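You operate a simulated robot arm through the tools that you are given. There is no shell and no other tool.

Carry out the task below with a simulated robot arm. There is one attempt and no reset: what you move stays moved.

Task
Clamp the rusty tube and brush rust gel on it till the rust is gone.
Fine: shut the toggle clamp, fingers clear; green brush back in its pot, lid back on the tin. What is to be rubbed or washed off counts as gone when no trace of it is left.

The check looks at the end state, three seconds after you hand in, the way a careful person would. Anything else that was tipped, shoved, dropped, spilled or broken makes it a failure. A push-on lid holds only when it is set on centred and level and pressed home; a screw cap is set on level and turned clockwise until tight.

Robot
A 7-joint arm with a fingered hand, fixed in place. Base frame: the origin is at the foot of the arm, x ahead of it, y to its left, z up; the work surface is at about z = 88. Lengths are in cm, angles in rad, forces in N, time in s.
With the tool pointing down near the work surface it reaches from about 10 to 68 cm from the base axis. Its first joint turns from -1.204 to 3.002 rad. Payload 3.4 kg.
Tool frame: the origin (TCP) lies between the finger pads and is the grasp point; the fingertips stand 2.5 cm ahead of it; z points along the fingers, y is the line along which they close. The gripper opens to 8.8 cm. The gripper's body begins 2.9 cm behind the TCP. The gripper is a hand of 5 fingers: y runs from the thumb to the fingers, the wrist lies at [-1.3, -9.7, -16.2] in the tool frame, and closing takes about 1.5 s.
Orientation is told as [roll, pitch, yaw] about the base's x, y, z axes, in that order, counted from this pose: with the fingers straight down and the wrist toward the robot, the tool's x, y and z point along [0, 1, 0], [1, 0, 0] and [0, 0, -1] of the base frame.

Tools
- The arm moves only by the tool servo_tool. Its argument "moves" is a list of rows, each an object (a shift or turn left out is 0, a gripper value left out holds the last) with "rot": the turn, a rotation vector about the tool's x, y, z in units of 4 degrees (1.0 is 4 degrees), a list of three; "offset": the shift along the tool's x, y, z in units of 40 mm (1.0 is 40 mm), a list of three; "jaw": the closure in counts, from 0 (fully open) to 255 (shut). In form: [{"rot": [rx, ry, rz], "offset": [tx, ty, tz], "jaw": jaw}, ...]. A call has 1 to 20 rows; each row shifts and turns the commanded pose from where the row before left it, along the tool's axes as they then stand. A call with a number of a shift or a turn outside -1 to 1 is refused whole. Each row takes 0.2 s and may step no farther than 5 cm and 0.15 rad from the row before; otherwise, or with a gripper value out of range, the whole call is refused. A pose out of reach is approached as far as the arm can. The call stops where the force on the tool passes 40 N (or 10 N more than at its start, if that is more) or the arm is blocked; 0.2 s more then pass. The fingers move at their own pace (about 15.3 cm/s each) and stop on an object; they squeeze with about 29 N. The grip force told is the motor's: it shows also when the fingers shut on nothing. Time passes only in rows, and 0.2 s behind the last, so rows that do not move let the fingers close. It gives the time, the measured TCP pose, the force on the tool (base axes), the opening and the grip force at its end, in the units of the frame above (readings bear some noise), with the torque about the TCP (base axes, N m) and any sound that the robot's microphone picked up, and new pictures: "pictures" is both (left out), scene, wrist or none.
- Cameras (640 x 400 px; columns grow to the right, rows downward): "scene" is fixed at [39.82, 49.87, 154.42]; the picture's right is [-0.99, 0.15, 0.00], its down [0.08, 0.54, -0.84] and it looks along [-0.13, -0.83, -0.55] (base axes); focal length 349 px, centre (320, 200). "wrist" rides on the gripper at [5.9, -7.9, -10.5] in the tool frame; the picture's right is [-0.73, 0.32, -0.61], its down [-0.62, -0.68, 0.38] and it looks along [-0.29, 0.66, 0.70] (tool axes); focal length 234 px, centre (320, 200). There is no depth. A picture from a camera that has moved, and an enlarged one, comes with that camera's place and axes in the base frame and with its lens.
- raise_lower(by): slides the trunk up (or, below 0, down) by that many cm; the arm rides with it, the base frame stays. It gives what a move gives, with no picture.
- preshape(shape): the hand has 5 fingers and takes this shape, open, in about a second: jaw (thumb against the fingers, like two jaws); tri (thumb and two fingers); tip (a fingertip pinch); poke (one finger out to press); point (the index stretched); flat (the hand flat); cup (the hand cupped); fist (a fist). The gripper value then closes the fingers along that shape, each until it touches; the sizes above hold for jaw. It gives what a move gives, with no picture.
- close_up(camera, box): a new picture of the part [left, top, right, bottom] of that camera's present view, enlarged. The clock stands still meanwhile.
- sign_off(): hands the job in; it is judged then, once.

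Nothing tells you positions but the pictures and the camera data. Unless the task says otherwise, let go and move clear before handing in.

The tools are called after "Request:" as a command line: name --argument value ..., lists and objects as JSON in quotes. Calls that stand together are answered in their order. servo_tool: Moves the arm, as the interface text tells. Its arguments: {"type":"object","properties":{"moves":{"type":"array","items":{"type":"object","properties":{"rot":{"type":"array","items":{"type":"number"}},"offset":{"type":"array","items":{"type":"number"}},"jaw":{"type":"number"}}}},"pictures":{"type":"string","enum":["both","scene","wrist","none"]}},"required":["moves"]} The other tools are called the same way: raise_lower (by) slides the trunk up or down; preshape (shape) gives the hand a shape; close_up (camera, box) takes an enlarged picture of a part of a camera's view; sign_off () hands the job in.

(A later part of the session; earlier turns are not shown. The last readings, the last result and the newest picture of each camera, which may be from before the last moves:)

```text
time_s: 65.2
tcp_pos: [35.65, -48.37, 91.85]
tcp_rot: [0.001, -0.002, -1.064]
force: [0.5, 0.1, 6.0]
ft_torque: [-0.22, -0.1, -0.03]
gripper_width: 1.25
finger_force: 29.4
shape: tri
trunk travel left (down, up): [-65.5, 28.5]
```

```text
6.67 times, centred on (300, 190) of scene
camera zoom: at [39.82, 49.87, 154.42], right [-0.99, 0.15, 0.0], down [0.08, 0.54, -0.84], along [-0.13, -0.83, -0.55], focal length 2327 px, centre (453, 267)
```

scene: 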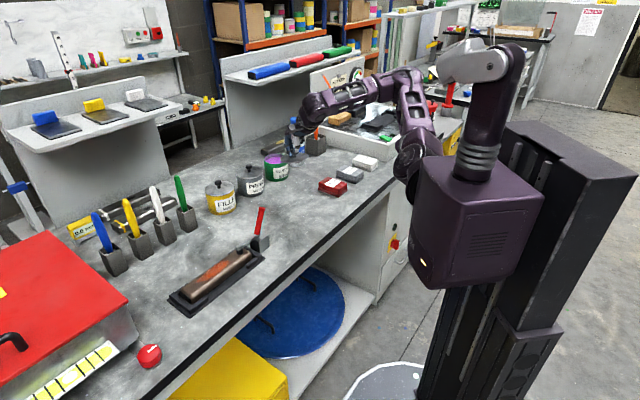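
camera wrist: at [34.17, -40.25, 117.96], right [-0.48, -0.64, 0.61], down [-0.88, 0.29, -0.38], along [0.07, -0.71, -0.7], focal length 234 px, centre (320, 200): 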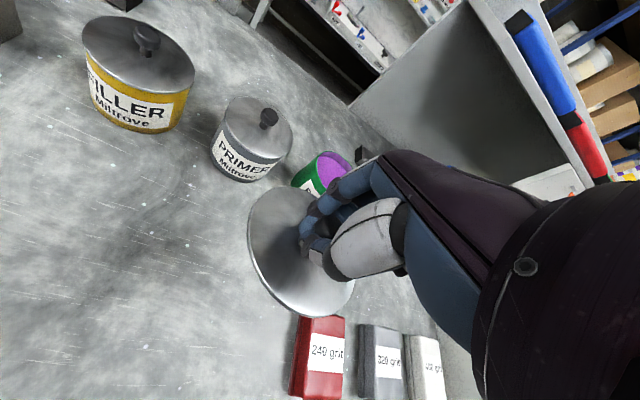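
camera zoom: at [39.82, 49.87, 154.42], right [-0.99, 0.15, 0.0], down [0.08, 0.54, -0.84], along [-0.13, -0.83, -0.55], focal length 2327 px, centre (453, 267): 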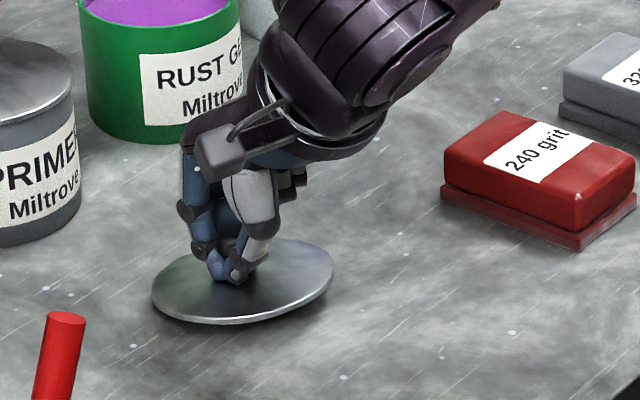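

One edge touches. I press a bit more to let it level and then open slowly.

Request:
servo_tool --moves '[{"offset": [0, 0, 0.06]}, {"offset": [0, 0, 0.06]}, {"offset": [0, 0, 0]}]' --pictures "none"

Request:
servo_tool --moves '[{"jaw": 200}, {"jaw": 150}, {"jaw": 100}, {"jaw": 50}, {"jaw": 0}, {"jaw": 0}, {"offset": [0, 0, -0.5]}, {"offset": [0, 0, -0.7]}, {"offset": [0, 0, -0.8]}, {"offset": [0, 0, 0]}]'

Request:
close_up --camera "scene" --box '[260, 140, 340, 220]'

Request:
close_up --camera "wrist" --box '[150, 150, 400, 350]'

```text
time_s: 66.0
tcp_pos: [35.51, -48.28, 91.29]
tcp_rot: [-0.001, 0.0, -1.064]
force: [-0.4, 1.2, 9.8]
ft_torque: [-0.35, -0.21, -0.01]
gripper_width: 1.3
finger_force: 28.6
shape: tri
trunk travel left (down, up): [-65.5, 28.5]
```

```text
time_s: 68.2
tcp_pos: [35.52, -48.38, 99.16]
tcp_rot: [0.001, 0.002, -1.064]
force: [-0.6, -0.4, -0.4]
ft_torque: [0.0, -0.02, 0.0]
gripper_width: 8.8
finger_force: 0.1
shape: tri
trunk travel left (down, up): [-65.5, 28.5]
camera wrist: at [36.98, -38.64, 109.67], right [-0.48, -0.64, 0.61], down [-0.88, 0.29, -0.38], along [0.06, -0.71, -0.7], focal length 234 px, centre (320, 200)
```

scene: 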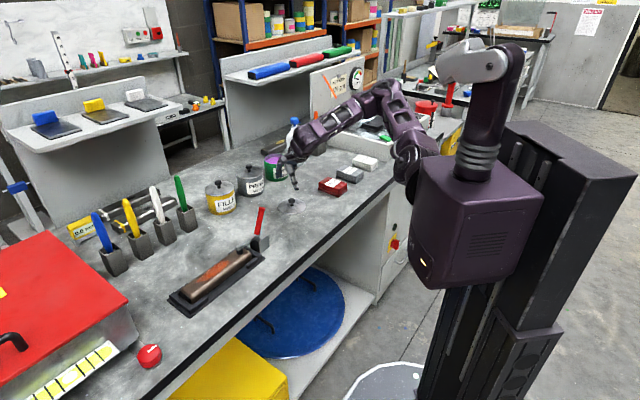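
wrist: 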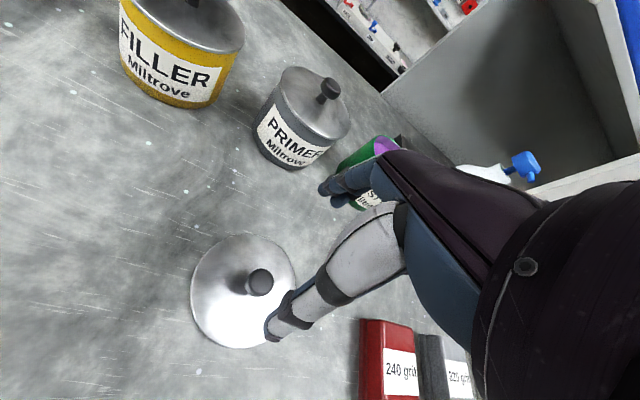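

```text
5.00 times, centred on (300, 180) of scene
camera zoom: at [39.82, 49.87, 154.42], right [-0.99, 0.15, 0.0], down [0.08, 0.54, -0.84], along [-0.13, -0.83, -0.55], focal length 1745 px, centre (420, 300)
```

zoom: 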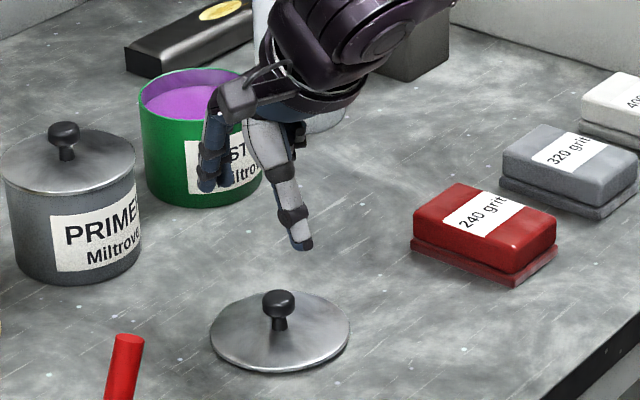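

```text
2.00 times, centred on (275, 250) of wrist
camera zoom: at [36.98, -38.64, 109.67], right [-0.48, -0.64, 0.61], down [-0.88, 0.29, -0.38], along [0.06, -0.71, -0.7], focal length 468 px, centre (410, 100)
```

zoom: 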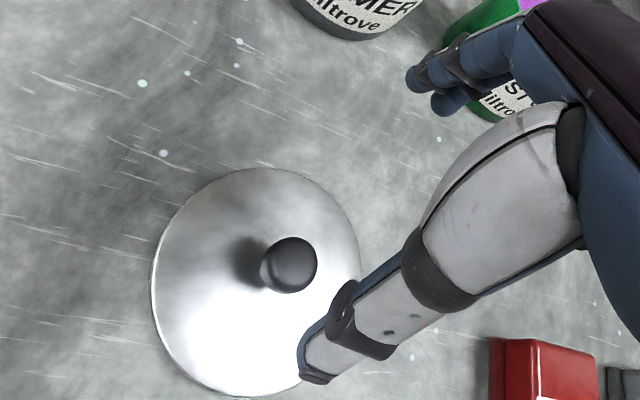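

The lid lies flat with its knob near (34.5, -46.9). Next I fetch the green brush: raise, adjust the trunk, turn the hand to face it, and approach for a look.

Request:
servo_tool --moves '[{"offset": [0, 0, -1]}, {"offset": [0, 0, -1]}, {"offset": [0, 0, -1]}, {"offset": [0, 0, -1]}, {"offset": [0, 0, -1]}, {"offset": [0, 0, -0.8]}, {"rot": [0, 0, -1]}, {"rot": [0, 0, -1]}, {"rot": [0, 0, -1]}, {"rot": [0, 0, -1]}, {"rot": [0, 0, -1]}, {"rot": [0, 0, -1]}, {"rot": [0, 0, -1]}, {"rot": [0, 0, -0.43]}]' --pictures "none"

Request:
raise_lower --by -8

Request:
servo_tool --moves '[{"offset": [0.823, 0.614, 0]}, {"offset": [0.823, 0.614, 0]}, {"offset": [0.823, 0.614, 0]}, {"offset": [0.823, 0.614, 0]}, {"offset": [0.823, 0.614, 0]}, {"offset": [0.823, 0.614, 0]}, {"offset": [0.823, 0.614, 0]}, {"offset": [0, 0, 0]}]'

Request:
close_up --camera "wrist" --box '[150, 100, 450, 340]'

Request:
close_up --camera "scene" --box '[140, 130, 240, 240]'

```text
time_s: 71.2
tcp_pos: [35.67, -48.5, 122.35]
tcp_rot: [0.0, 0.0, -0.544]
force: [-0.1, 0.3, 0.3]
ft_torque: [0.01, 0.02, -0.02]
gripper_width: 8.79
finger_force: 0.0
shape: tri
trunk travel left (down, up): [-65.5, 28.5]
```

```text
time_s: 72.4
tcp_pos: [35.62, -48.43, 114.42]
tcp_rot: [0.0, 0.0, -0.547]
force: [0.2, -0.2, -0.5]
ft_torque: [0.0, 0.02, 0.02]
gripper_width: 8.8
finger_force: 0.2
shape: tri
trunk travel left (down, up): [-57.5, 36.5]
```

```text
time_s: 74.2
tcp_pos: [62.31, -37.82, 114.4]
tcp_rot: [0.002, -0.001, -0.544]
force: [-0.1, 0.1, -0.2]
ft_torque: [0.03, -0.03, -0.02]
gripper_width: 8.81
finger_force: 0.1
shape: tri
trunk travel left (down, up): [-57.5, 36.5]
camera wrist: at [58.64, -28.7, 124.93], right [-0.1, -0.79, 0.61], down [-0.91, -0.18, -0.38], along [0.41, -0.59, -0.7], focal length 234 px, centre (320, 200)
```

scene: 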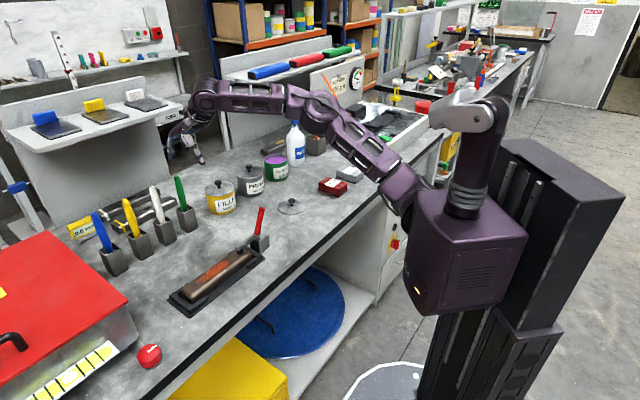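
wrist: 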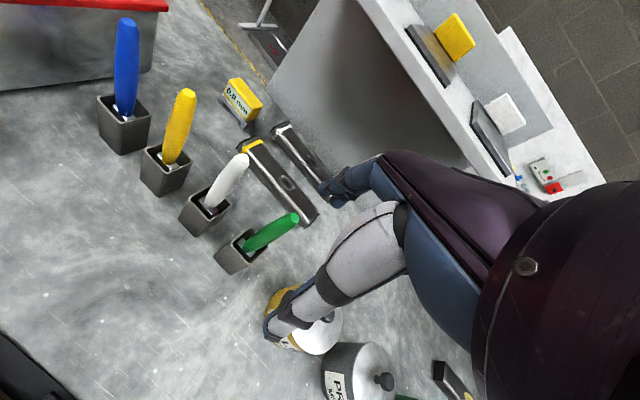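

```text
1.67 times, centred on (300, 220) of wrist
camera zoom: at [58.64, -28.7, 124.93], right [-0.1, -0.79, 0.61], down [-0.91, -0.18, -0.38], along [0.41, -0.59, -0.7], focal length 390 px, centre (353, 167)
```

zoom: 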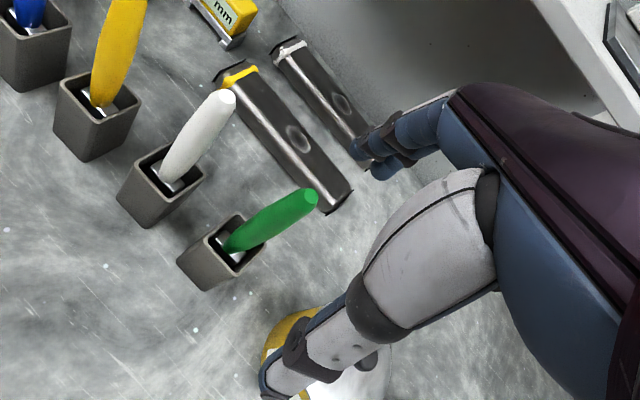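

```text
3.64 times, centred on (190, 185) of scene
camera zoom: at [39.82, 49.87, 154.42], right [-0.99, 0.15, 0.0], down [0.08, 0.54, -0.84], along [-0.13, -0.83, -0.55], focal length 1269 px, centre (793, 254)
```

zoom: 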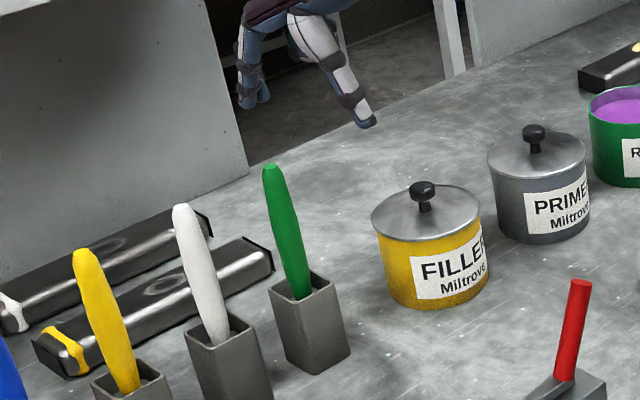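

The green brush stands nearly vertical at about (66.8, -41.0), top at z 106. I move above it and check alignment.

Request:
servo_tool --moves '[{"offset": [-0.1, 0.7, 0]}, {"offset": [0, 0.67, 0]}, {"offset": [0, 0, 0.5]}, {"offset": [0, 0, 0]}]' --pictures "none"

Request:
close_up --camera "wrist" --box '[150, 100, 450, 340]'

Request:
close_up --camera "scene" --box '[130, 130, 230, 240]'

```text
time_s: 75.2
tcp_pos: [65.18, -40.27, 110.24]
tcp_rot: [0.001, 0.0, -0.549]
force: [0.3, -1.0, 0.0]
ft_torque: [-0.01, -0.01, 0.0]
gripper_width: 8.79
finger_force: 0.1
shape: tri
out of reach, approached as far as the arm can: row 1, 2
trunk travel left (down, up): [-57.5, 36.5]
```

```text
1.67 times, centred on (300, 220) of wrist
camera zoom: at [61.57, -31.13, 120.68], right [-0.1, -0.79, 0.61], down [-0.91, -0.18, -0.38], along [0.41, -0.59, -0.7], focal length 390 px, centre (353, 167)
```

zoom: 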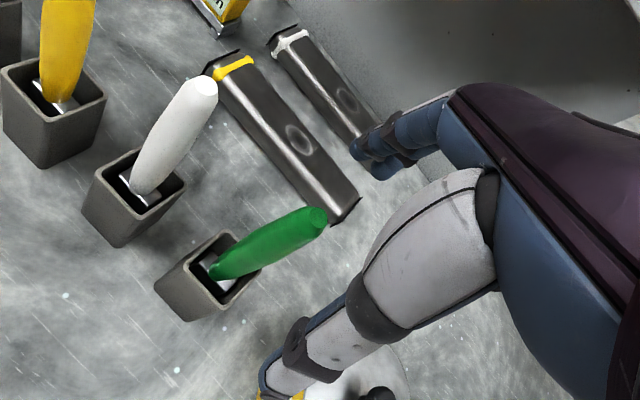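

```text
3.64 times, centred on (180, 185) of scene
camera zoom: at [39.82, 49.87, 154.42], right [-0.99, 0.15, 0.0], down [0.08, 0.54, -0.84], along [-0.13, -0.83, -0.55], focal length 1269 px, centre (829, 254)
```

zoom: 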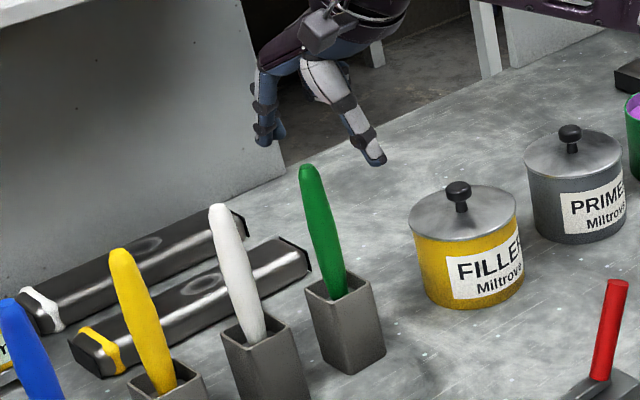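

The arm is at its reach limit at this height; lower down relative to the shoulder it reaches farther. I descend a bit around the brush top and shift outward to center.

Request:
servo_tool --moves '[{"offset": [0, 0, 0.4]}, {"offset": [0, 0, 0.4]}, {"offset": [0, 0.22, 0]}, {"offset": [0, 0.22, 0]}, {"offset": [0, 0, 0]}]' --pictures "none"

Request:
close_up --camera "wrist" --box '[150, 100, 450, 340]'

Request:
close_up --camera "scene" --box '[150, 130, 230, 230]'

```text
time_s: 76.4
tcp_pos: [66.6, -41.17, 106.89]
tcp_rot: [0.002, -0.001, -0.545]
force: [0.3, 0.4, 0.3]
ft_torque: [-0.05, -0.01, -0.02]
gripper_width: 8.82
finger_force: 0.0
shape: tri
trunk travel left (down, up): [-57.5, 36.5]
```

```text
1.67 times, centred on (300, 220) of wrist
camera zoom: at [62.89, -32.0, 117.42], right [-0.1, -0.79, 0.61], down [-0.9, -0.18, -0.39], along [0.41, -0.59, -0.69], focal length 390 px, centre (353, 167)
```

zoom: 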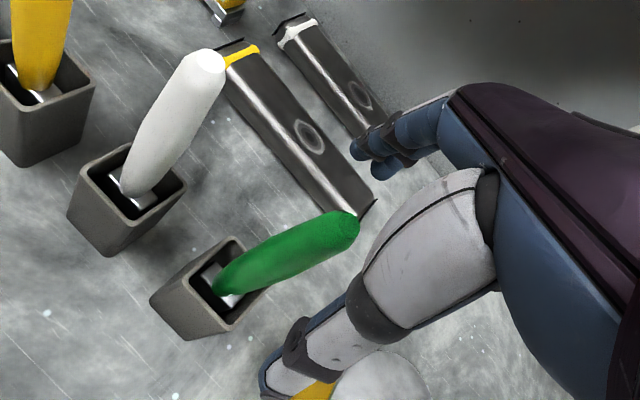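

```text
4.00 times, centred on (190, 180) of scene
camera zoom: at [39.82, 49.87, 154.42], right [-0.99, 0.15, 0.0], down [0.08, 0.54, -0.84], along [-0.13, -0.83, -0.55], focal length 1396 px, centre (840, 280)
```

zoom: 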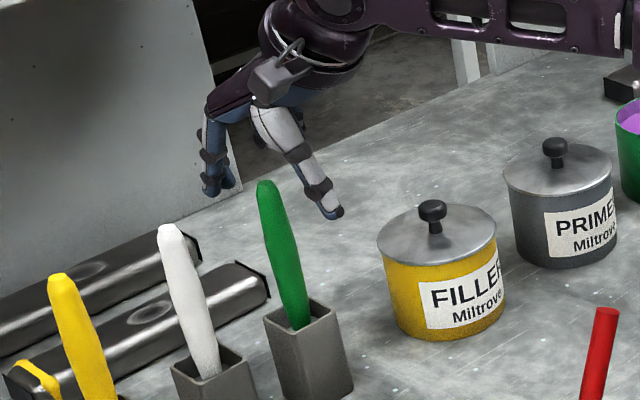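

Well aligned. I descend to grip the handle and close.

Request:
servo_tool --moves '[{"offset": [0.05, 0.02, 0.4]}, {"offset": [0, 0, 0.45]}, {"offset": [0, 0, 0]}, {"jaw": 100}, {"jaw": 200}, {"jaw": 255}, {"jaw": 255}, {"jaw": 255}, {"jaw": 255}, {"jaw": 255}]' --pictures "none"

Request:
close_up --camera "wrist" --box '[150, 100, 450, 340]'

Request:
close_up --camera "scene" --box '[150, 130, 230, 230]'

```text
time_s: 78.6
tcp_pos: [66.96, -40.98, 103.64]
tcp_rot: [-0.001, -0.001, -0.546]
force: [0.1, 0.9, -0.4]
ft_torque: [0.0, -0.02, 0.02]
gripper_width: 1.16
finger_force: 29.5
shape: tri
trunk travel left (down, up): [-57.5, 36.5]
```

```text
1.67 times, centred on (300, 220) of wrist
camera zoom: at [63.29, -31.87, 114.08], right [-0.1, -0.79, 0.61], down [-0.91, -0.18, -0.38], along [0.41, -0.59, -0.7], focal length 390 px, centre (353, 167)
```

zoom: 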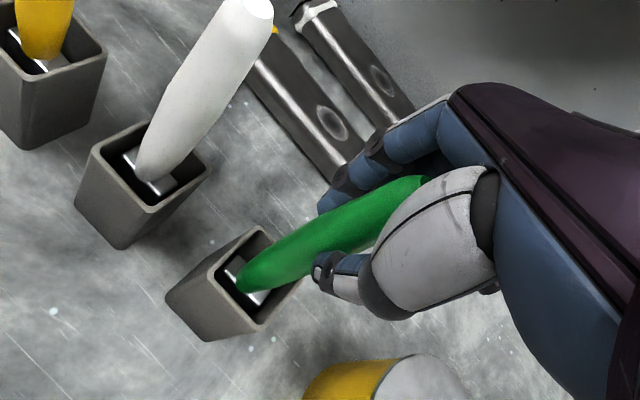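

```text
4.00 times, centred on (190, 180) of scene
camera zoom: at [39.82, 49.87, 154.42], right [-0.99, 0.15, 0.0], down [0.08, 0.54, -0.84], along [-0.13, -0.83, -0.55], focal length 1396 px, centre (840, 280)
```

zoom: 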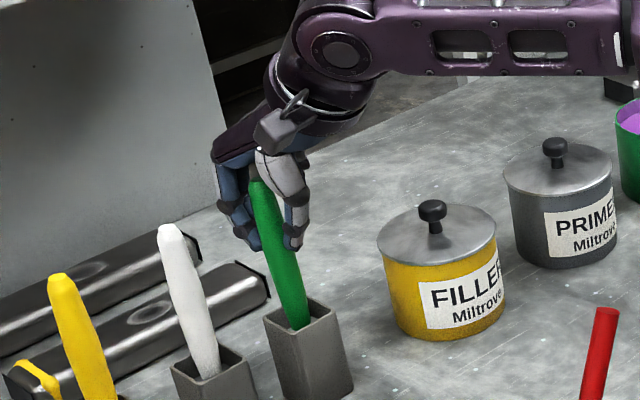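

The brush is gripped. I lift it straight out using the trunk, which keeps the arm away from its limits.

Request:
raise_lower --by 12

Request:
close_up --camera "scene" --box '[140, 100, 240, 220]'

Request:
close_up --camera "wrist" --box '[100, 100, 450, 380]'

```text
time_s: 80.1
tcp_pos: [66.9, -40.94, 115.59]
tcp_rot: [-0.001, 0.002, -0.546]
force: [-0.1, -0.7, -0.9]
ft_torque: [-0.02, -0.03, 0.06]
gripper_width: 1.17
finger_force: 29.4
shape: tri
trunk travel left (down, up): [-69.5, 24.5]
```

```text
3.33 times, centred on (190, 160) of scene
camera zoom: at [39.82, 49.87, 154.42], right [-0.99, 0.15, 0.0], down [0.08, 0.54, -0.84], along [-0.13, -0.83, -0.55], focal length 1164 px, centre (753, 333)
```

zoom: 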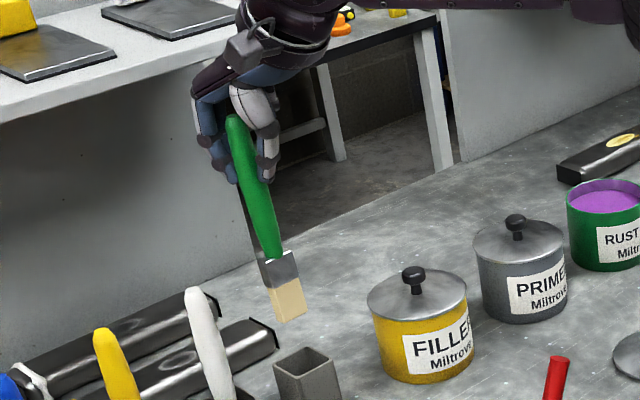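

```text
1.43 times, centred on (275, 240) of wrist
camera zoom: at [63.3, -31.88, 126.07], right [-0.1, -0.79, 0.61], down [-0.91, -0.18, -0.38], along [0.41, -0.59, -0.7], focal length 334 px, centre (384, 143)
```

zoom: 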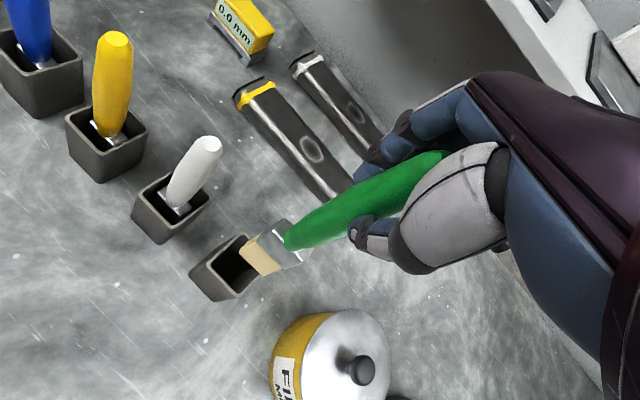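

The brush is out, with its bristle tip about 16 cm straight below the TCP. I retract inward, then swing around toward the tin on the inner side, clear of the other tins.

Request:
servo_tool --moves '[{"offset": [0, -0.75, 0]}, {"offset": [0, -0.75, 0]}, {"offset": [0, -0.75, 0]}, {"offset": [0, -0.75, 0]}, {"offset": [0, -0.75, 0]}, {"rot": [0, 0, 1]}, {"rot": [0, 0, 1]}, {"rot": [0, 0, 1]}, {"rot": [0, 0, 1]}, {"rot": [0, 0, 1]}, {"rot": [0, 0, 1]}, {"rot": [0, 0, 1]}, {"rot": [0, 0, 0.4]}, {"offset": [0, 0, 0]}]' --pictures "none"

Request:
servo_tool --moves '[{"offset": [-0.78, 0.26, 0]}, {"offset": [-0.78, 0.26, 0]}, {"offset": [-0.78, 0.26, 0]}, {"offset": [-0.78, 0.26, 0]}, {"offset": [-0.78, 0.26, 0]}, {"offset": [-0.78, 0.26, 0]}, {"offset": [-0.78, 0.26, 0]}, {"offset": [-0.78, 0.26, 0]}, {"offset": [-0.78, 0.26, 0]}, {"offset": [-0.78, 0.26, 0]}, {"offset": [0, 0, 0]}]'

Request:
close_up --camera "scene" --box '[220, 80, 340, 210]'

```text
time_s: 83.1
tcp_pos: [54.13, -33.09, 115.68]
tcp_rot: [0.001, 0.001, -1.063]
force: [-0.4, 0.3, -0.5]
ft_torque: [0.03, 0.0, 0.0]
gripper_width: 1.17
finger_force: 29.5
shape: tri
trunk travel left (down, up): [-69.5, 24.5]
```

```text
time_s: 85.5
tcp_pos: [32.11, -57.38, 115.67]
tcp_rot: [0.0, 0.002, -1.061]
force: [0.3, 0.2, -0.2]
ft_torque: [-0.03, -0.01, 0.04]
gripper_width: 1.15
finger_force: 29.2
shape: tri
trunk travel left (down, up): [-69.5, 24.5]
camera wrist: at [33.4, -47.69, 126.17], right [-0.48, -0.64, 0.61], down [-0.88, 0.29, -0.38], along [0.07, -0.71, -0.7], focal length 234 px, centre (320, 200)
```

scene: 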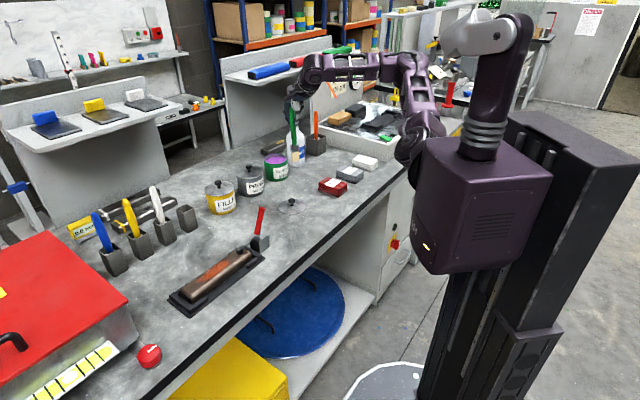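
wrist: 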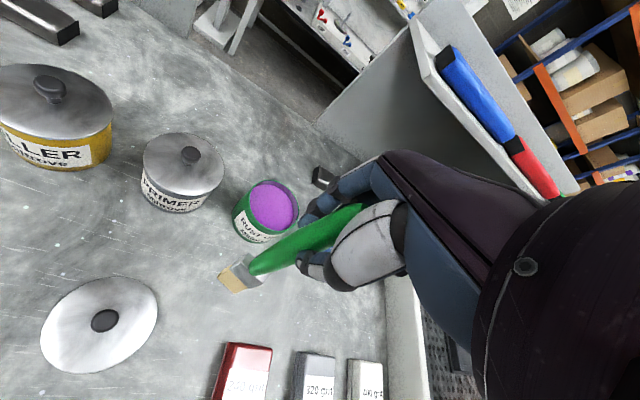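

```text
3.08 times, centred on (280, 145) of scene
camera zoom: at [39.82, 49.87, 154.42], right [-0.99, 0.15, 0.0], down [0.08, 0.54, -0.84], along [-0.13, -0.83, -0.55], focal length 1074 px, centre (443, 369)
```

zoom: 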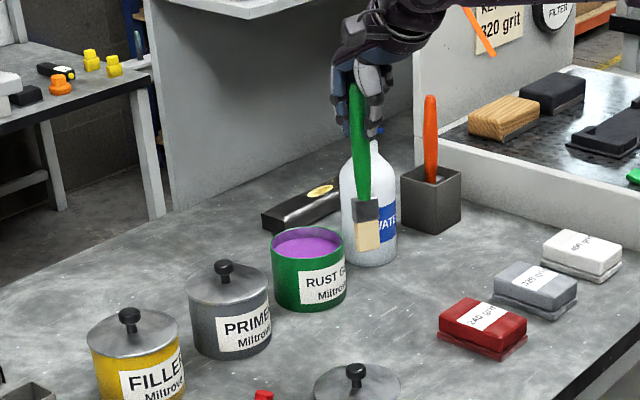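

The brush is lined up radially with the tin, centred at about (38.6, -68.9). I move out over it.

Request:
servo_tool --moves '[{"offset": [0.01, 0.66, 0]}, {"offset": [0.01, 0.66, 0]}, {"offset": [0, 0.66, 0]}, {"offset": [0, 0.66, 0]}, {"offset": [0, 0.66, 0]}, {"offset": [0, 0, 0]}]'

Request:
close_up --camera "scene" --box '[220, 80, 340, 210]'

Request:
close_up --camera "wrist" --box '[150, 150, 400, 350]'

```text
time_s: 86.9
tcp_pos: [38.38, -68.97, 115.61]
tcp_rot: [0.001, 0.002, -1.062]
force: [0.4, -0.7, -1.3]
ft_torque: [0.0, -0.01, 0.03]
gripper_width: 1.15
finger_force: 28.6
shape: tri
trunk travel left (down, up): [-69.5, 24.5]
camera wrist: at [39.79, -59.37, 126.06], right [-0.48, -0.64, 0.61], down [-0.88, 0.29, -0.38], along [0.07, -0.71, -0.7], focal length 234 px, centre (320, 200)
```

scene: 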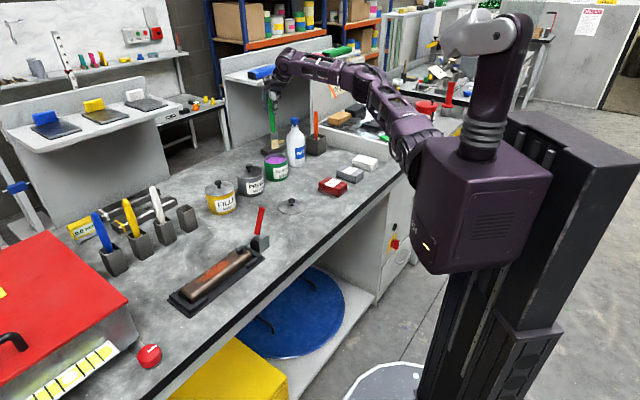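
wrist: 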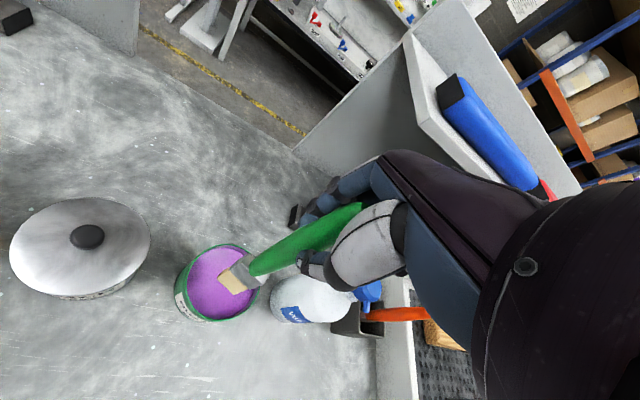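

```text
3.08 times, centred on (280, 145) of scene
camera zoom: at [39.82, 49.87, 154.42], right [-0.99, 0.15, 0.0], down [0.08, 0.54, -0.84], along [-0.13, -0.83, -0.55], focal length 1074 px, centre (443, 369)
```

zoom: 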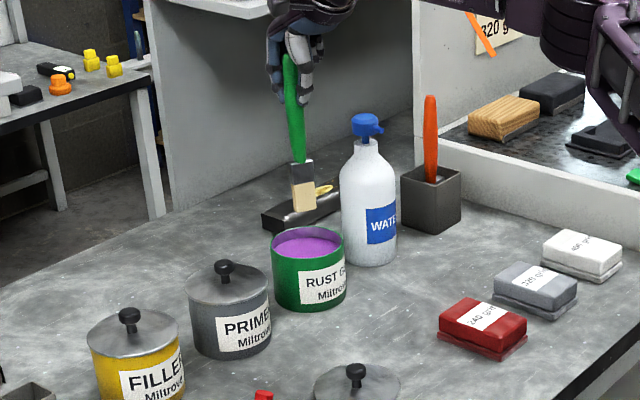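

```text
2.00 times, centred on (275, 250) of wrist
camera zoom: at [39.79, -59.37, 126.06], right [-0.48, -0.64, 0.61], down [-0.88, 0.29, -0.38], along [0.07, -0.71, -0.7], focal length 468 px, centre (410, 100)
```

zoom: 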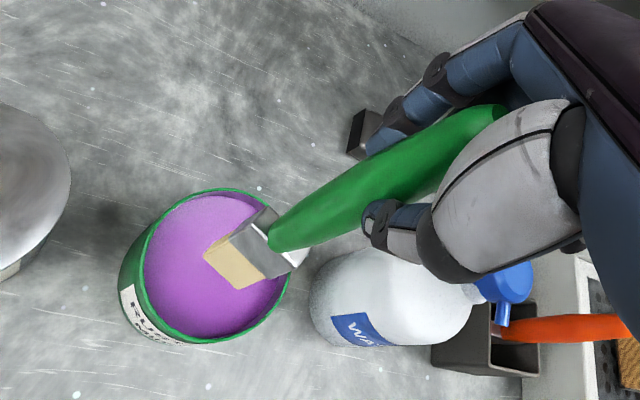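

The bristles are over the gel. I dip the brush about 3 cm into the gel, pause, and lift it out.

Request:
servo_tool --moves '[{"offset": [0, 0.05, 0.4]}, {"offset": [0, 0.05, 0.4]}, {"offset": [0, 0, 0.4]}, {"offset": [0, 0, 0.3]}, {"offset": [0, 0, 0.2]}, {"offset": [0, 0, 0]}]'

Request:
close_up --camera "wrist" --box '[150, 150, 400, 350]'

Request:
close_up --camera "scene" --box '[240, 90, 320, 190]'

```text
time_s: 88.3
tcp_pos: [38.68, -69.23, 109.11]
tcp_rot: [0.001, -0.003, -1.06]
force: [1.2, -0.9, 10.9]
ft_torque: [-0.05, -0.05, -0.02]
gripper_width: 1.18
finger_force: 28.8
shape: tri
trunk travel left (down, up): [-69.5, 24.5]
camera wrist: at [39.87, -59.41, 119.5], right [-0.48, -0.63, 0.61], down [-0.88, 0.29, -0.39], along [0.07, -0.72, -0.69], focal length 234 px, centre (320, 200)
```

scene: 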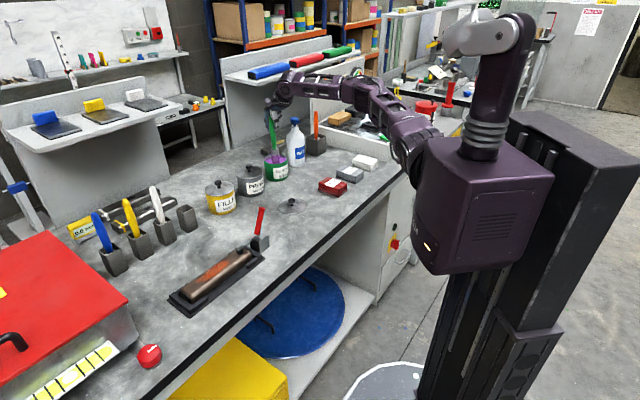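
wrist: 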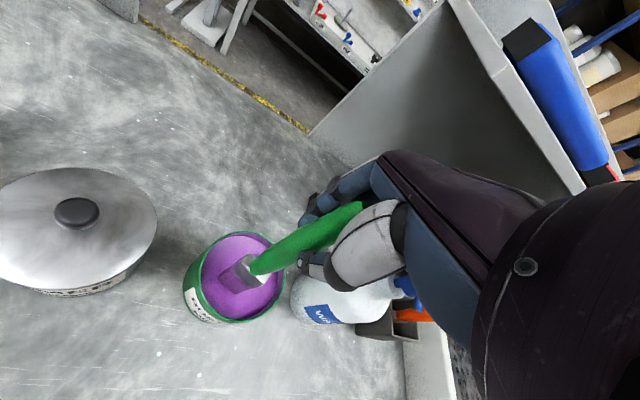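

```text
2.00 times, centred on (275, 250) of wrist
camera zoom: at [39.87, -59.41, 119.5], right [-0.48, -0.63, 0.61], down [-0.88, 0.29, -0.39], along [0.07, -0.72, -0.69], focal length 468 px, centre (410, 100)
```

zoom: 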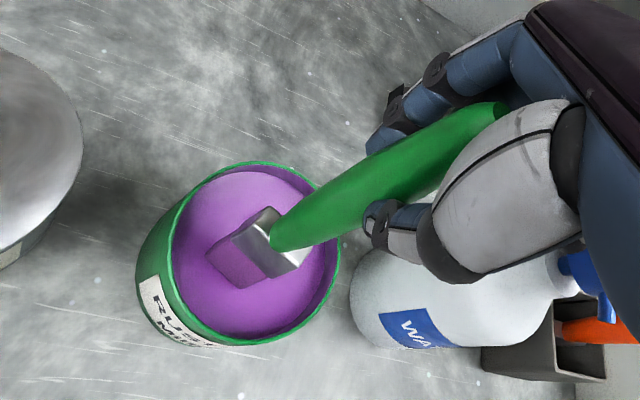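

```text
4.00 times, centred on (280, 140) of scene
camera zoom: at [39.82, 49.87, 154.42], right [-0.99, 0.15, 0.0], down [0.08, 0.54, -0.84], along [-0.13, -0.83, -0.55], focal length 1396 px, centre (480, 440)
```

zoom: 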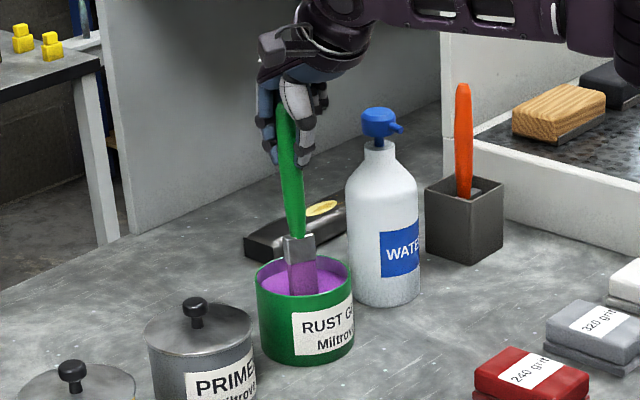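

The bristles are loaded with purple gel. I lift straight out with the trunk.

Request:
raise_lower --by 9

Request:
close_up --camera "scene" --box '[240, 70, 320, 190]'

Request:
close_up --camera "wrist" --box '[150, 150, 400, 350]'

```text
time_s: 89.5
tcp_pos: [38.7, -69.27, 117.74]
tcp_rot: [0.0, 0.002, -1.063]
force: [0.0, -0.6, -0.6]
ft_torque: [0.0, 0.01, 0.01]
gripper_width: 1.15
finger_force: 29.1
shape: tri
trunk travel left (down, up): [-78.5, 15.5]
```

```text
3.33 times, centred on (280, 130) of scene
camera zoom: at [39.82, 49.87, 154.42], right [-0.99, 0.15, 0.0], down [0.08, 0.54, -0.84], along [-0.13, -0.83, -0.55], focal length 1164 px, centre (453, 433)
```

zoom: 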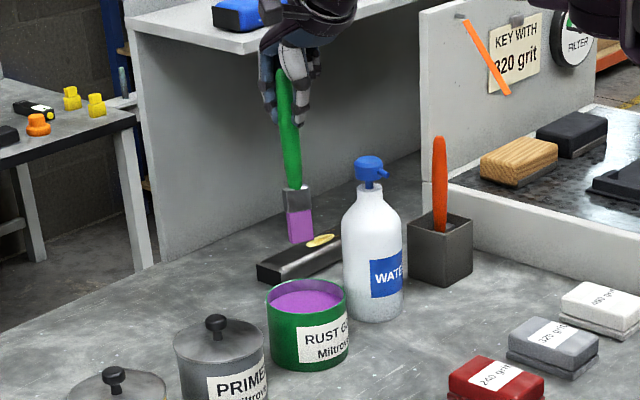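

```text
2.00 times, centred on (275, 250) of wrist
camera zoom: at [39.96, -59.6, 128.26], right [-0.48, -0.64, 0.61], down [-0.88, 0.29, -0.38], along [0.07, -0.71, -0.7], focal length 468 px, centre (410, 100)
```

zoom: 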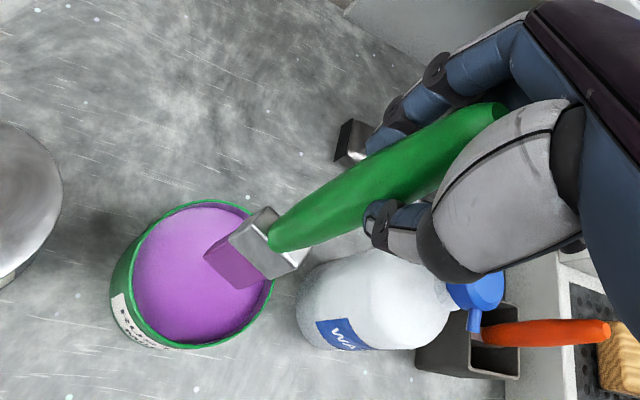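

The brush carries gel. I retract, rise a little, turn the hand and carry the brush over to the tube.

Request:
servo_tool --moves '[{"offset": [0, -0.66, 0]}, {"offset": [0, -0.66, 0]}, {"offset": [0, -0.66, 0]}, {"offset": [0, -0.66, 0]}, {"offset": [0, -0.66, 0]}, {"offset": [0, 0, -0.6]}, {"offset": [0, 0, -0.6]}, {"rot": [0, 0, -1]}, {"rot": [0, 0, -1]}, {"rot": [0, 0, -0.98]}, {"offset": [0, 0, 0]}]' --pictures "none"

```text
time_s: 91.9
tcp_pos: [34.25, -62.98, 119.23]
tcp_rot: [0.001, -0.001, -0.853]
force: [0.6, -0.5, -0.7]
ft_torque: [-0.02, 0.0, -0.02]
gripper_width: 1.09
finger_force: 28.8
shape: tri
out of reach, approached as far as the arm can: row 4, 5, 6, 7
trunk travel left (down, up): [-78.5, 15.5]
```

Request:
close_up --camera "scene" --box '[0, 0, 640, 400]'

Request:
close_up --camera "scene" --box '[250, 0, 500, 160]'

```text
1.00 times, centred on (320, 200) of scene (not enlarged: the box is as wide or as high as the picture)
camera zoom: at [39.82, 49.87, 154.42], right [-0.99, 0.15, 0.0], down [0.08, 0.54, -0.84], along [-0.13, -0.83, -0.55], focal length 349 px, centre (320, 200)
```

zoom: 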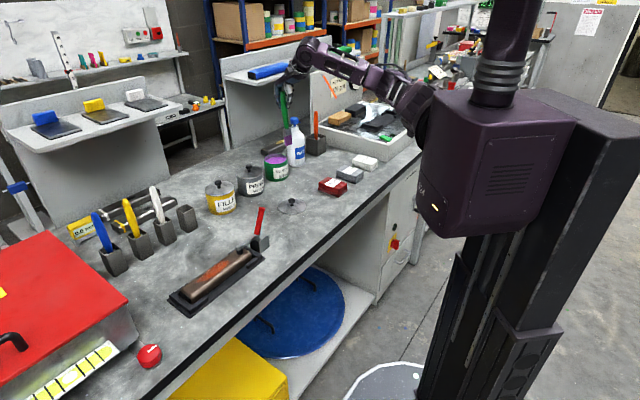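

```text
2.50 times, centred on (375, 80) of scene
camera zoom: at [39.82, 49.87, 154.42], right [-0.99, 0.15, 0.0], down [0.08, 0.54, -0.84], along [-0.13, -0.83, -0.55], focal length 873 px, centre (182, 500)
```

zoom: 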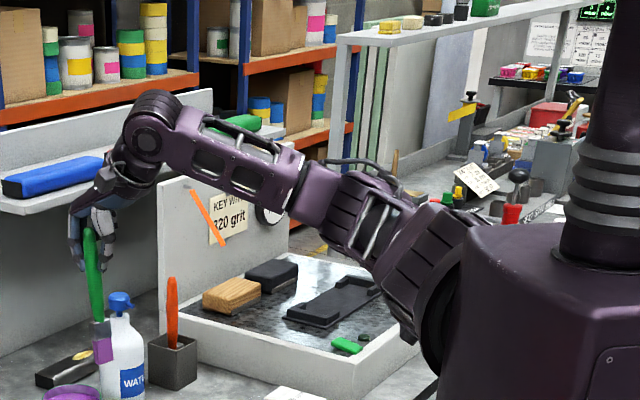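

The arm stopped short at a limit on its way in. I probe small moves to free it: a bit down and then inward.

Request:
servo_tool --moves '[{"offset": [0.3, -0.3, 0]}, {"offset": [0.3, -0.3, 0]}, {"offset": [0, 0, 0]}]' --pictures "none"

Request:
servo_tool --moves '[{"offset": [0, 0, -0.4]}, {"offset": [0, 0, -0.4]}, {"offset": [0, 0, 0]}]' --pictures "none"

```text
time_s: 92.7
tcp_pos: [34.57, -59.6, 119.15]
tcp_rot: [-0.001, 0.0, -0.854]
force: [0.4, 0.4, 0.4]
ft_torque: [0.01, 0.02, 0.01]
gripper_width: 1.13
finger_force: 29.2
shape: tri
trunk travel left (down, up): [-78.5, 15.5]
```

```text
time_s: 93.5
tcp_pos: [34.64, -60.42, 120.89]
tcp_rot: [0.004, -0.003, -0.851]
force: [0.3, -0.4, -0.8]
ft_torque: [0.01, 0.04, -0.04]
gripper_width: 1.13
finger_force: 29.2
shape: tri
out of reach, approached as far as the arm can: row 1, 2
trunk travel left (down, up): [-78.5, 15.5]
```

Sideways moves toward the tube work. I continue that way in steps.

Request:
servo_tool --moves '[{"offset": [0.5, -0.3, 0]}, {"offset": [0.5, -0.3, 0]}, {"offset": [0.5, -0.3, 0]}, {"offset": [0, 0, 0]}]' --pictures "none"

Request:
servo_tool --moves '[{"offset": [0, 0, -0.5]}, {"offset": [0, 0, -0.5]}, {"offset": [0, 0, 0]}]' --pictures "scene"

```text
time_s: 94.5
tcp_pos: [34.73, -60.21, 120.94]
tcp_rot: [0.005, -0.001, -0.851]
force: [-0.3, 0.2, 0.5]
ft_torque: [-0.01, -0.01, 0.01]
gripper_width: 1.12
finger_force: 29.0
shape: tri
out of reach, approached as far as the arm can: row 1, 2, 3
trunk travel left (down, up): [-78.5, 15.5]
```

```text
time_s: 95.3
tcp_pos: [34.96, -61.84, 122.06]
tcp_rot: [0.005, -0.004, -0.852]
force: [-0.8, -1.1, -0.2]
ft_torque: [0.02, 0.01, 0.01]
gripper_width: 1.11
finger_force: 28.9
shape: tri
out of reach, approached as far as the arm can: row 1, 2
trunk travel left (down, up): [-78.5, 15.5]
```

scene: 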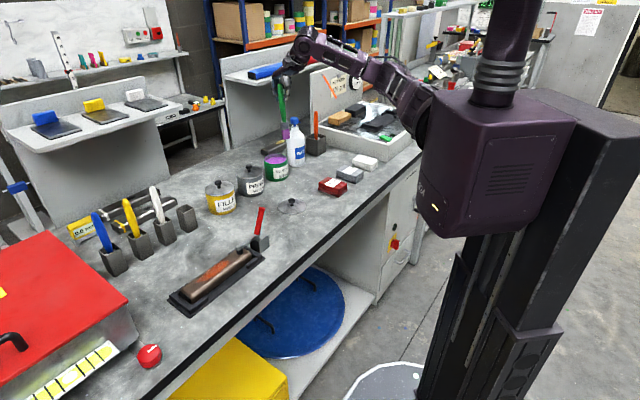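

The elbow is hanging low and upward moves jam it. I raise the trunk and lower the hand relative to the shoulder, as worked before.

Request:
raise_lower --by 13

Request:
servo_tool --moves '[{"offset": [0, 0, 0.6]}, {"offset": [0, 0, 0.6]}, {"offset": [0, 0, 0.6]}, {"offset": [0, 0, 0.6]}, {"offset": [0, 0, 0]}]' --pictures "scene"

```text
time_s: 96.9
tcp_pos: [34.97, -61.65, 135.05]
tcp_rot: [0.004, -0.005, -0.852]
force: [0.6, 0.1, 0.2]
ft_torque: [0.0, -0.03, 0.03]
gripper_width: 1.14
finger_force: 28.8
shape: tri
trunk travel left (down, up): [-91.5, 2.5]
```

```text
time_s: 98.1
tcp_pos: [34.97, -61.92, 125.44]
tcp_rot: [0.004, -0.003, -0.851]
force: [-0.5, 0.8, -0.1]
ft_torque: [-0.01, 0.02, 0.03]
gripper_width: 1.11
finger_force: 28.6
shape: tri
trunk travel left (down, up): [-91.5, 2.5]
```

scene: 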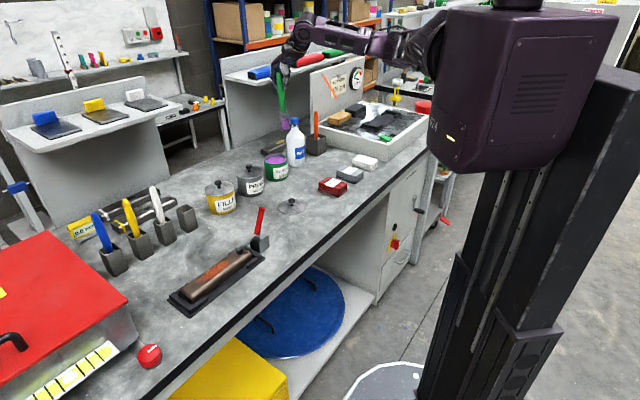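

Request:
servo_tool --moves '[{"offset": [0.5, -0.25, 0.1]}, {"offset": [0.5, -0.25, 0.1]}, {"offset": [0.5, -0.25, 0]}, {"offset": [0.5, -0.25, 0]}, {"offset": [0, 0, 0]}]' --pictures "scene"

```text
time_s: 99.3
tcp_pos: [38.42, -53.52, 124.53]
tcp_rot: [0.004, -0.002, -0.853]
force: [0.2, -0.4, -0.7]
ft_torque: [-0.01, 0.0, -0.03]
gripper_width: 1.14
finger_force: 28.8
shape: tri
trunk travel left (down, up): [-91.5, 2.5]
```

scene: 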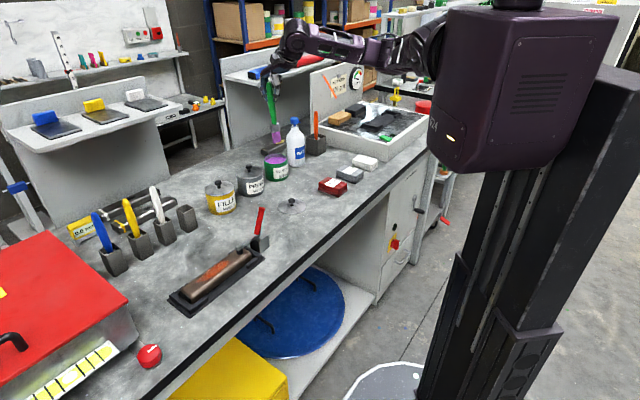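

Moving freely now. I carry on to above the tube.

Request:
servo_tool --moves '[{"offset": [0.7, -0.3, 0]}, {"offset": [0.7, -0.3, 0]}, {"offset": [0.7, -0.3, 0]}, {"offset": [0.7, -0.3, 0]}, {"offset": [0.7, -0.3, 0]}, {"offset": [0.7, -0.3, 0]}, {"offset": [0.7, -0.3, 0]}, {"offset": [0.7, -0.3, 0]}, {"offset": [0.7, -0.3, 0]}, {"offset": [0.7, -0.3, 0]}, {"offset": [0.7, -0.4, 0]}, {"offset": [0.7, -0.3, 0]}, {"offset": [0, 0, 0]}]'

Request:
close_up --camera "scene" --box '[150, 150, 300, 320]'

Request:
close_up --camera "wrist" --box '[100, 100, 400, 340]'

```text
time_s: 102.1
tcp_pos: [53.71, -20.07, 124.68]
tcp_rot: [0.002, -0.003, -0.851]
force: [0.5, -0.3, 0.0]
ft_torque: [0.01, 0.01, -0.02]
gripper_width: 1.03
finger_force: 29.3
shape: tri
trunk travel left (down, up): [-91.5, 2.5]
camera wrist: at [53.1, -10.36, 135.17], right [-0.34, -0.72, 0.61], down [-0.92, 0.1, -0.39], along [0.22, -0.69, -0.7], focal length 234 px, centre (320, 200)
```

scene: 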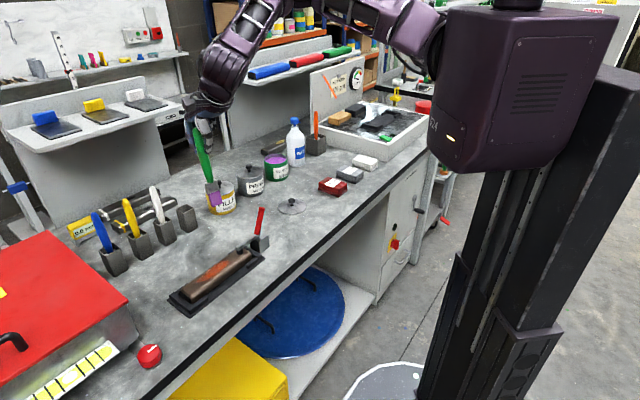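
wrist: 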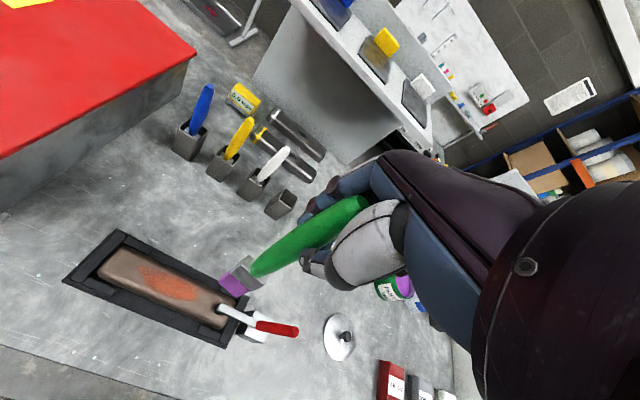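

```text
2.35 times, centred on (225, 235) of scene
camera zoom: at [39.82, 49.87, 154.42], right [-0.99, 0.15, 0.0], down [0.08, 0.54, -0.84], along [-0.13, -0.83, -0.55], focal length 821 px, centre (544, 118)
```

zoom: 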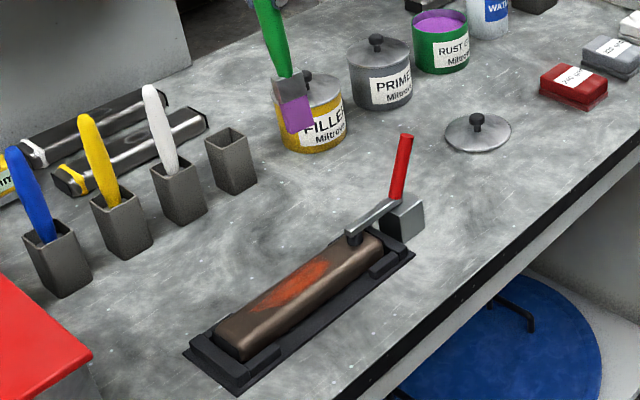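

```text
1.67 times, centred on (250, 220) of wrist
camera zoom: at [53.1, -10.36, 135.17], right [-0.34, -0.72, 0.61], down [-0.92, 0.1, -0.39], along [0.22, -0.69, -0.7], focal length 390 px, centre (437, 167)
```

zoom: 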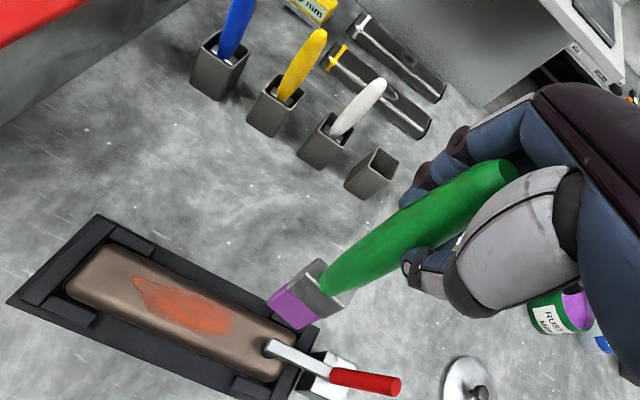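

The brush hangs near the clamp end of the tube. I move over the rust patch and lower with the trunk until the tip is just above the tube.

Request:
servo_tool --moves '[{"offset": [0.6, -0.08, 0]}, {"offset": [0.57, -0.08, 0]}, {"offset": [0, 0, 0]}]' --pictures "none"

Request:
raise_lower --by -12.5

Request:
close_up --camera "scene" --box '[160, 170, 280, 320]'

Request:
close_up --camera "wrist" --box '[100, 130, 350, 340]'

```text
time_s: 102.9
tcp_pos: [55.11, -18.97, 125.64]
tcp_rot: [0.004, -0.003, -0.852]
force: [-0.3, 0.0, 0.0]
ft_torque: [0.02, -0.03, 0.0]
gripper_width: 1.02
finger_force: 29.1
shape: tri
out of reach, approached as far as the arm can: row 1, 2
trunk travel left (down, up): [-91.5, 2.5]
```

```text
time_s: 104.4
tcp_pos: [54.99, -19.01, 113.01]
tcp_rot: [0.004, -0.004, -0.851]
force: [-0.4, 0.1, -0.3]
ft_torque: [-0.01, -0.01, 0.01]
gripper_width: 1.02
finger_force: 28.9
shape: tri
trunk travel left (down, up): [-79.0, 15.0]
```

```text
2.67 times, centred on (220, 245) of scene
camera zoom: at [39.82, 49.87, 154.42], right [-0.99, 0.15, 0.0], down [0.08, 0.54, -0.84], along [-0.13, -0.83, -0.55], focal length 931 px, centre (587, 80)
```

zoom: 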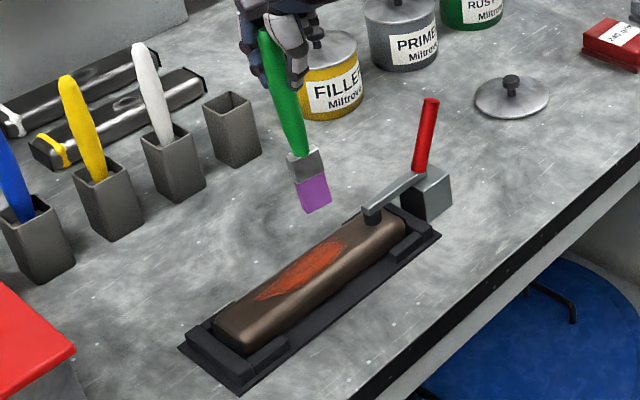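

```text
1.90 times, centred on (225, 235) of wrist
camera zoom: at [54.3, -9.17, 123.52], right [-0.34, -0.72, 0.61], down [-0.92, 0.1, -0.39], along [0.22, -0.68, -0.7], focal length 446 px, centre (501, 133)
```

zoom: 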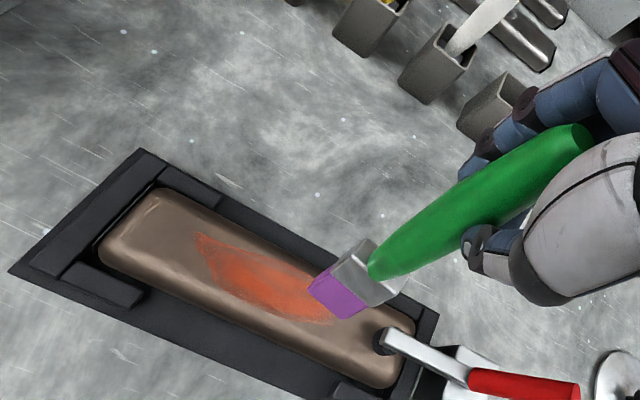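

The tip hangs just above the tube; the rust runs about 9 cm along tool x at y about -1 from here, and the tube top is near z 92.5. I first rearrange hand height against the trunk so the arm has more freedom.

Request:
servo_tool --moves '[{"offset": [0, 0, -0.75]}, {"offset": [0, 0, -0.75]}, {"offset": [0, 0, -0.75]}, {"offset": [0, 0, -0.75]}, {"offset": [0, 0, 0]}]' --pictures "none"

Request:
raise_lower --by -12

Request:
servo_tool --moves '[{"offset": [0.5, -0.15, 0]}, {"offset": [0.5, -0.1, 0]}, {"offset": [0, 0, 0]}]' --pictures "scene"

```text
time_s: 105.6
tcp_pos: [54.7, -20.08, 124.71]
tcp_rot: [0.008, -0.001, -0.848]
force: [0.2, 0.2, -0.5]
ft_torque: [-0.02, -0.03, -0.01]
gripper_width: 1.02
finger_force: 28.7
shape: tri
out of reach, approached as far as the arm can: row 3, 4
trunk travel left (down, up): [-79.0, 15.0]
```

```text
time_s: 107.1
tcp_pos: [54.56, -20.12, 112.73]
tcp_rot: [0.007, -0.002, -0.849]
force: [0.5, 0.2, 0.7]
ft_torque: [0.01, 0.0, -0.01]
gripper_width: 1.03
finger_force: 29.0
shape: tri
trunk travel left (down, up): [-67.0, 27.0]
```

```text
time_s: 107.9
tcp_pos: [55.31, -20.08, 111.83]
tcp_rot: [0.009, 0.0, -0.846]
force: [0.0, 0.2, -0.9]
ft_torque: [0.0, 0.01, 0.03]
gripper_width: 1.02
finger_force: 28.9
shape: tri
out of reach, approached as far as the arm can: row 1, 2
trunk travel left (down, up): [-67.0, 27.0]
```

scene: 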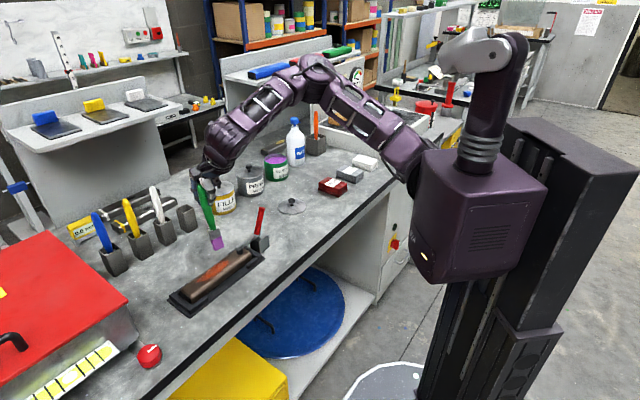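

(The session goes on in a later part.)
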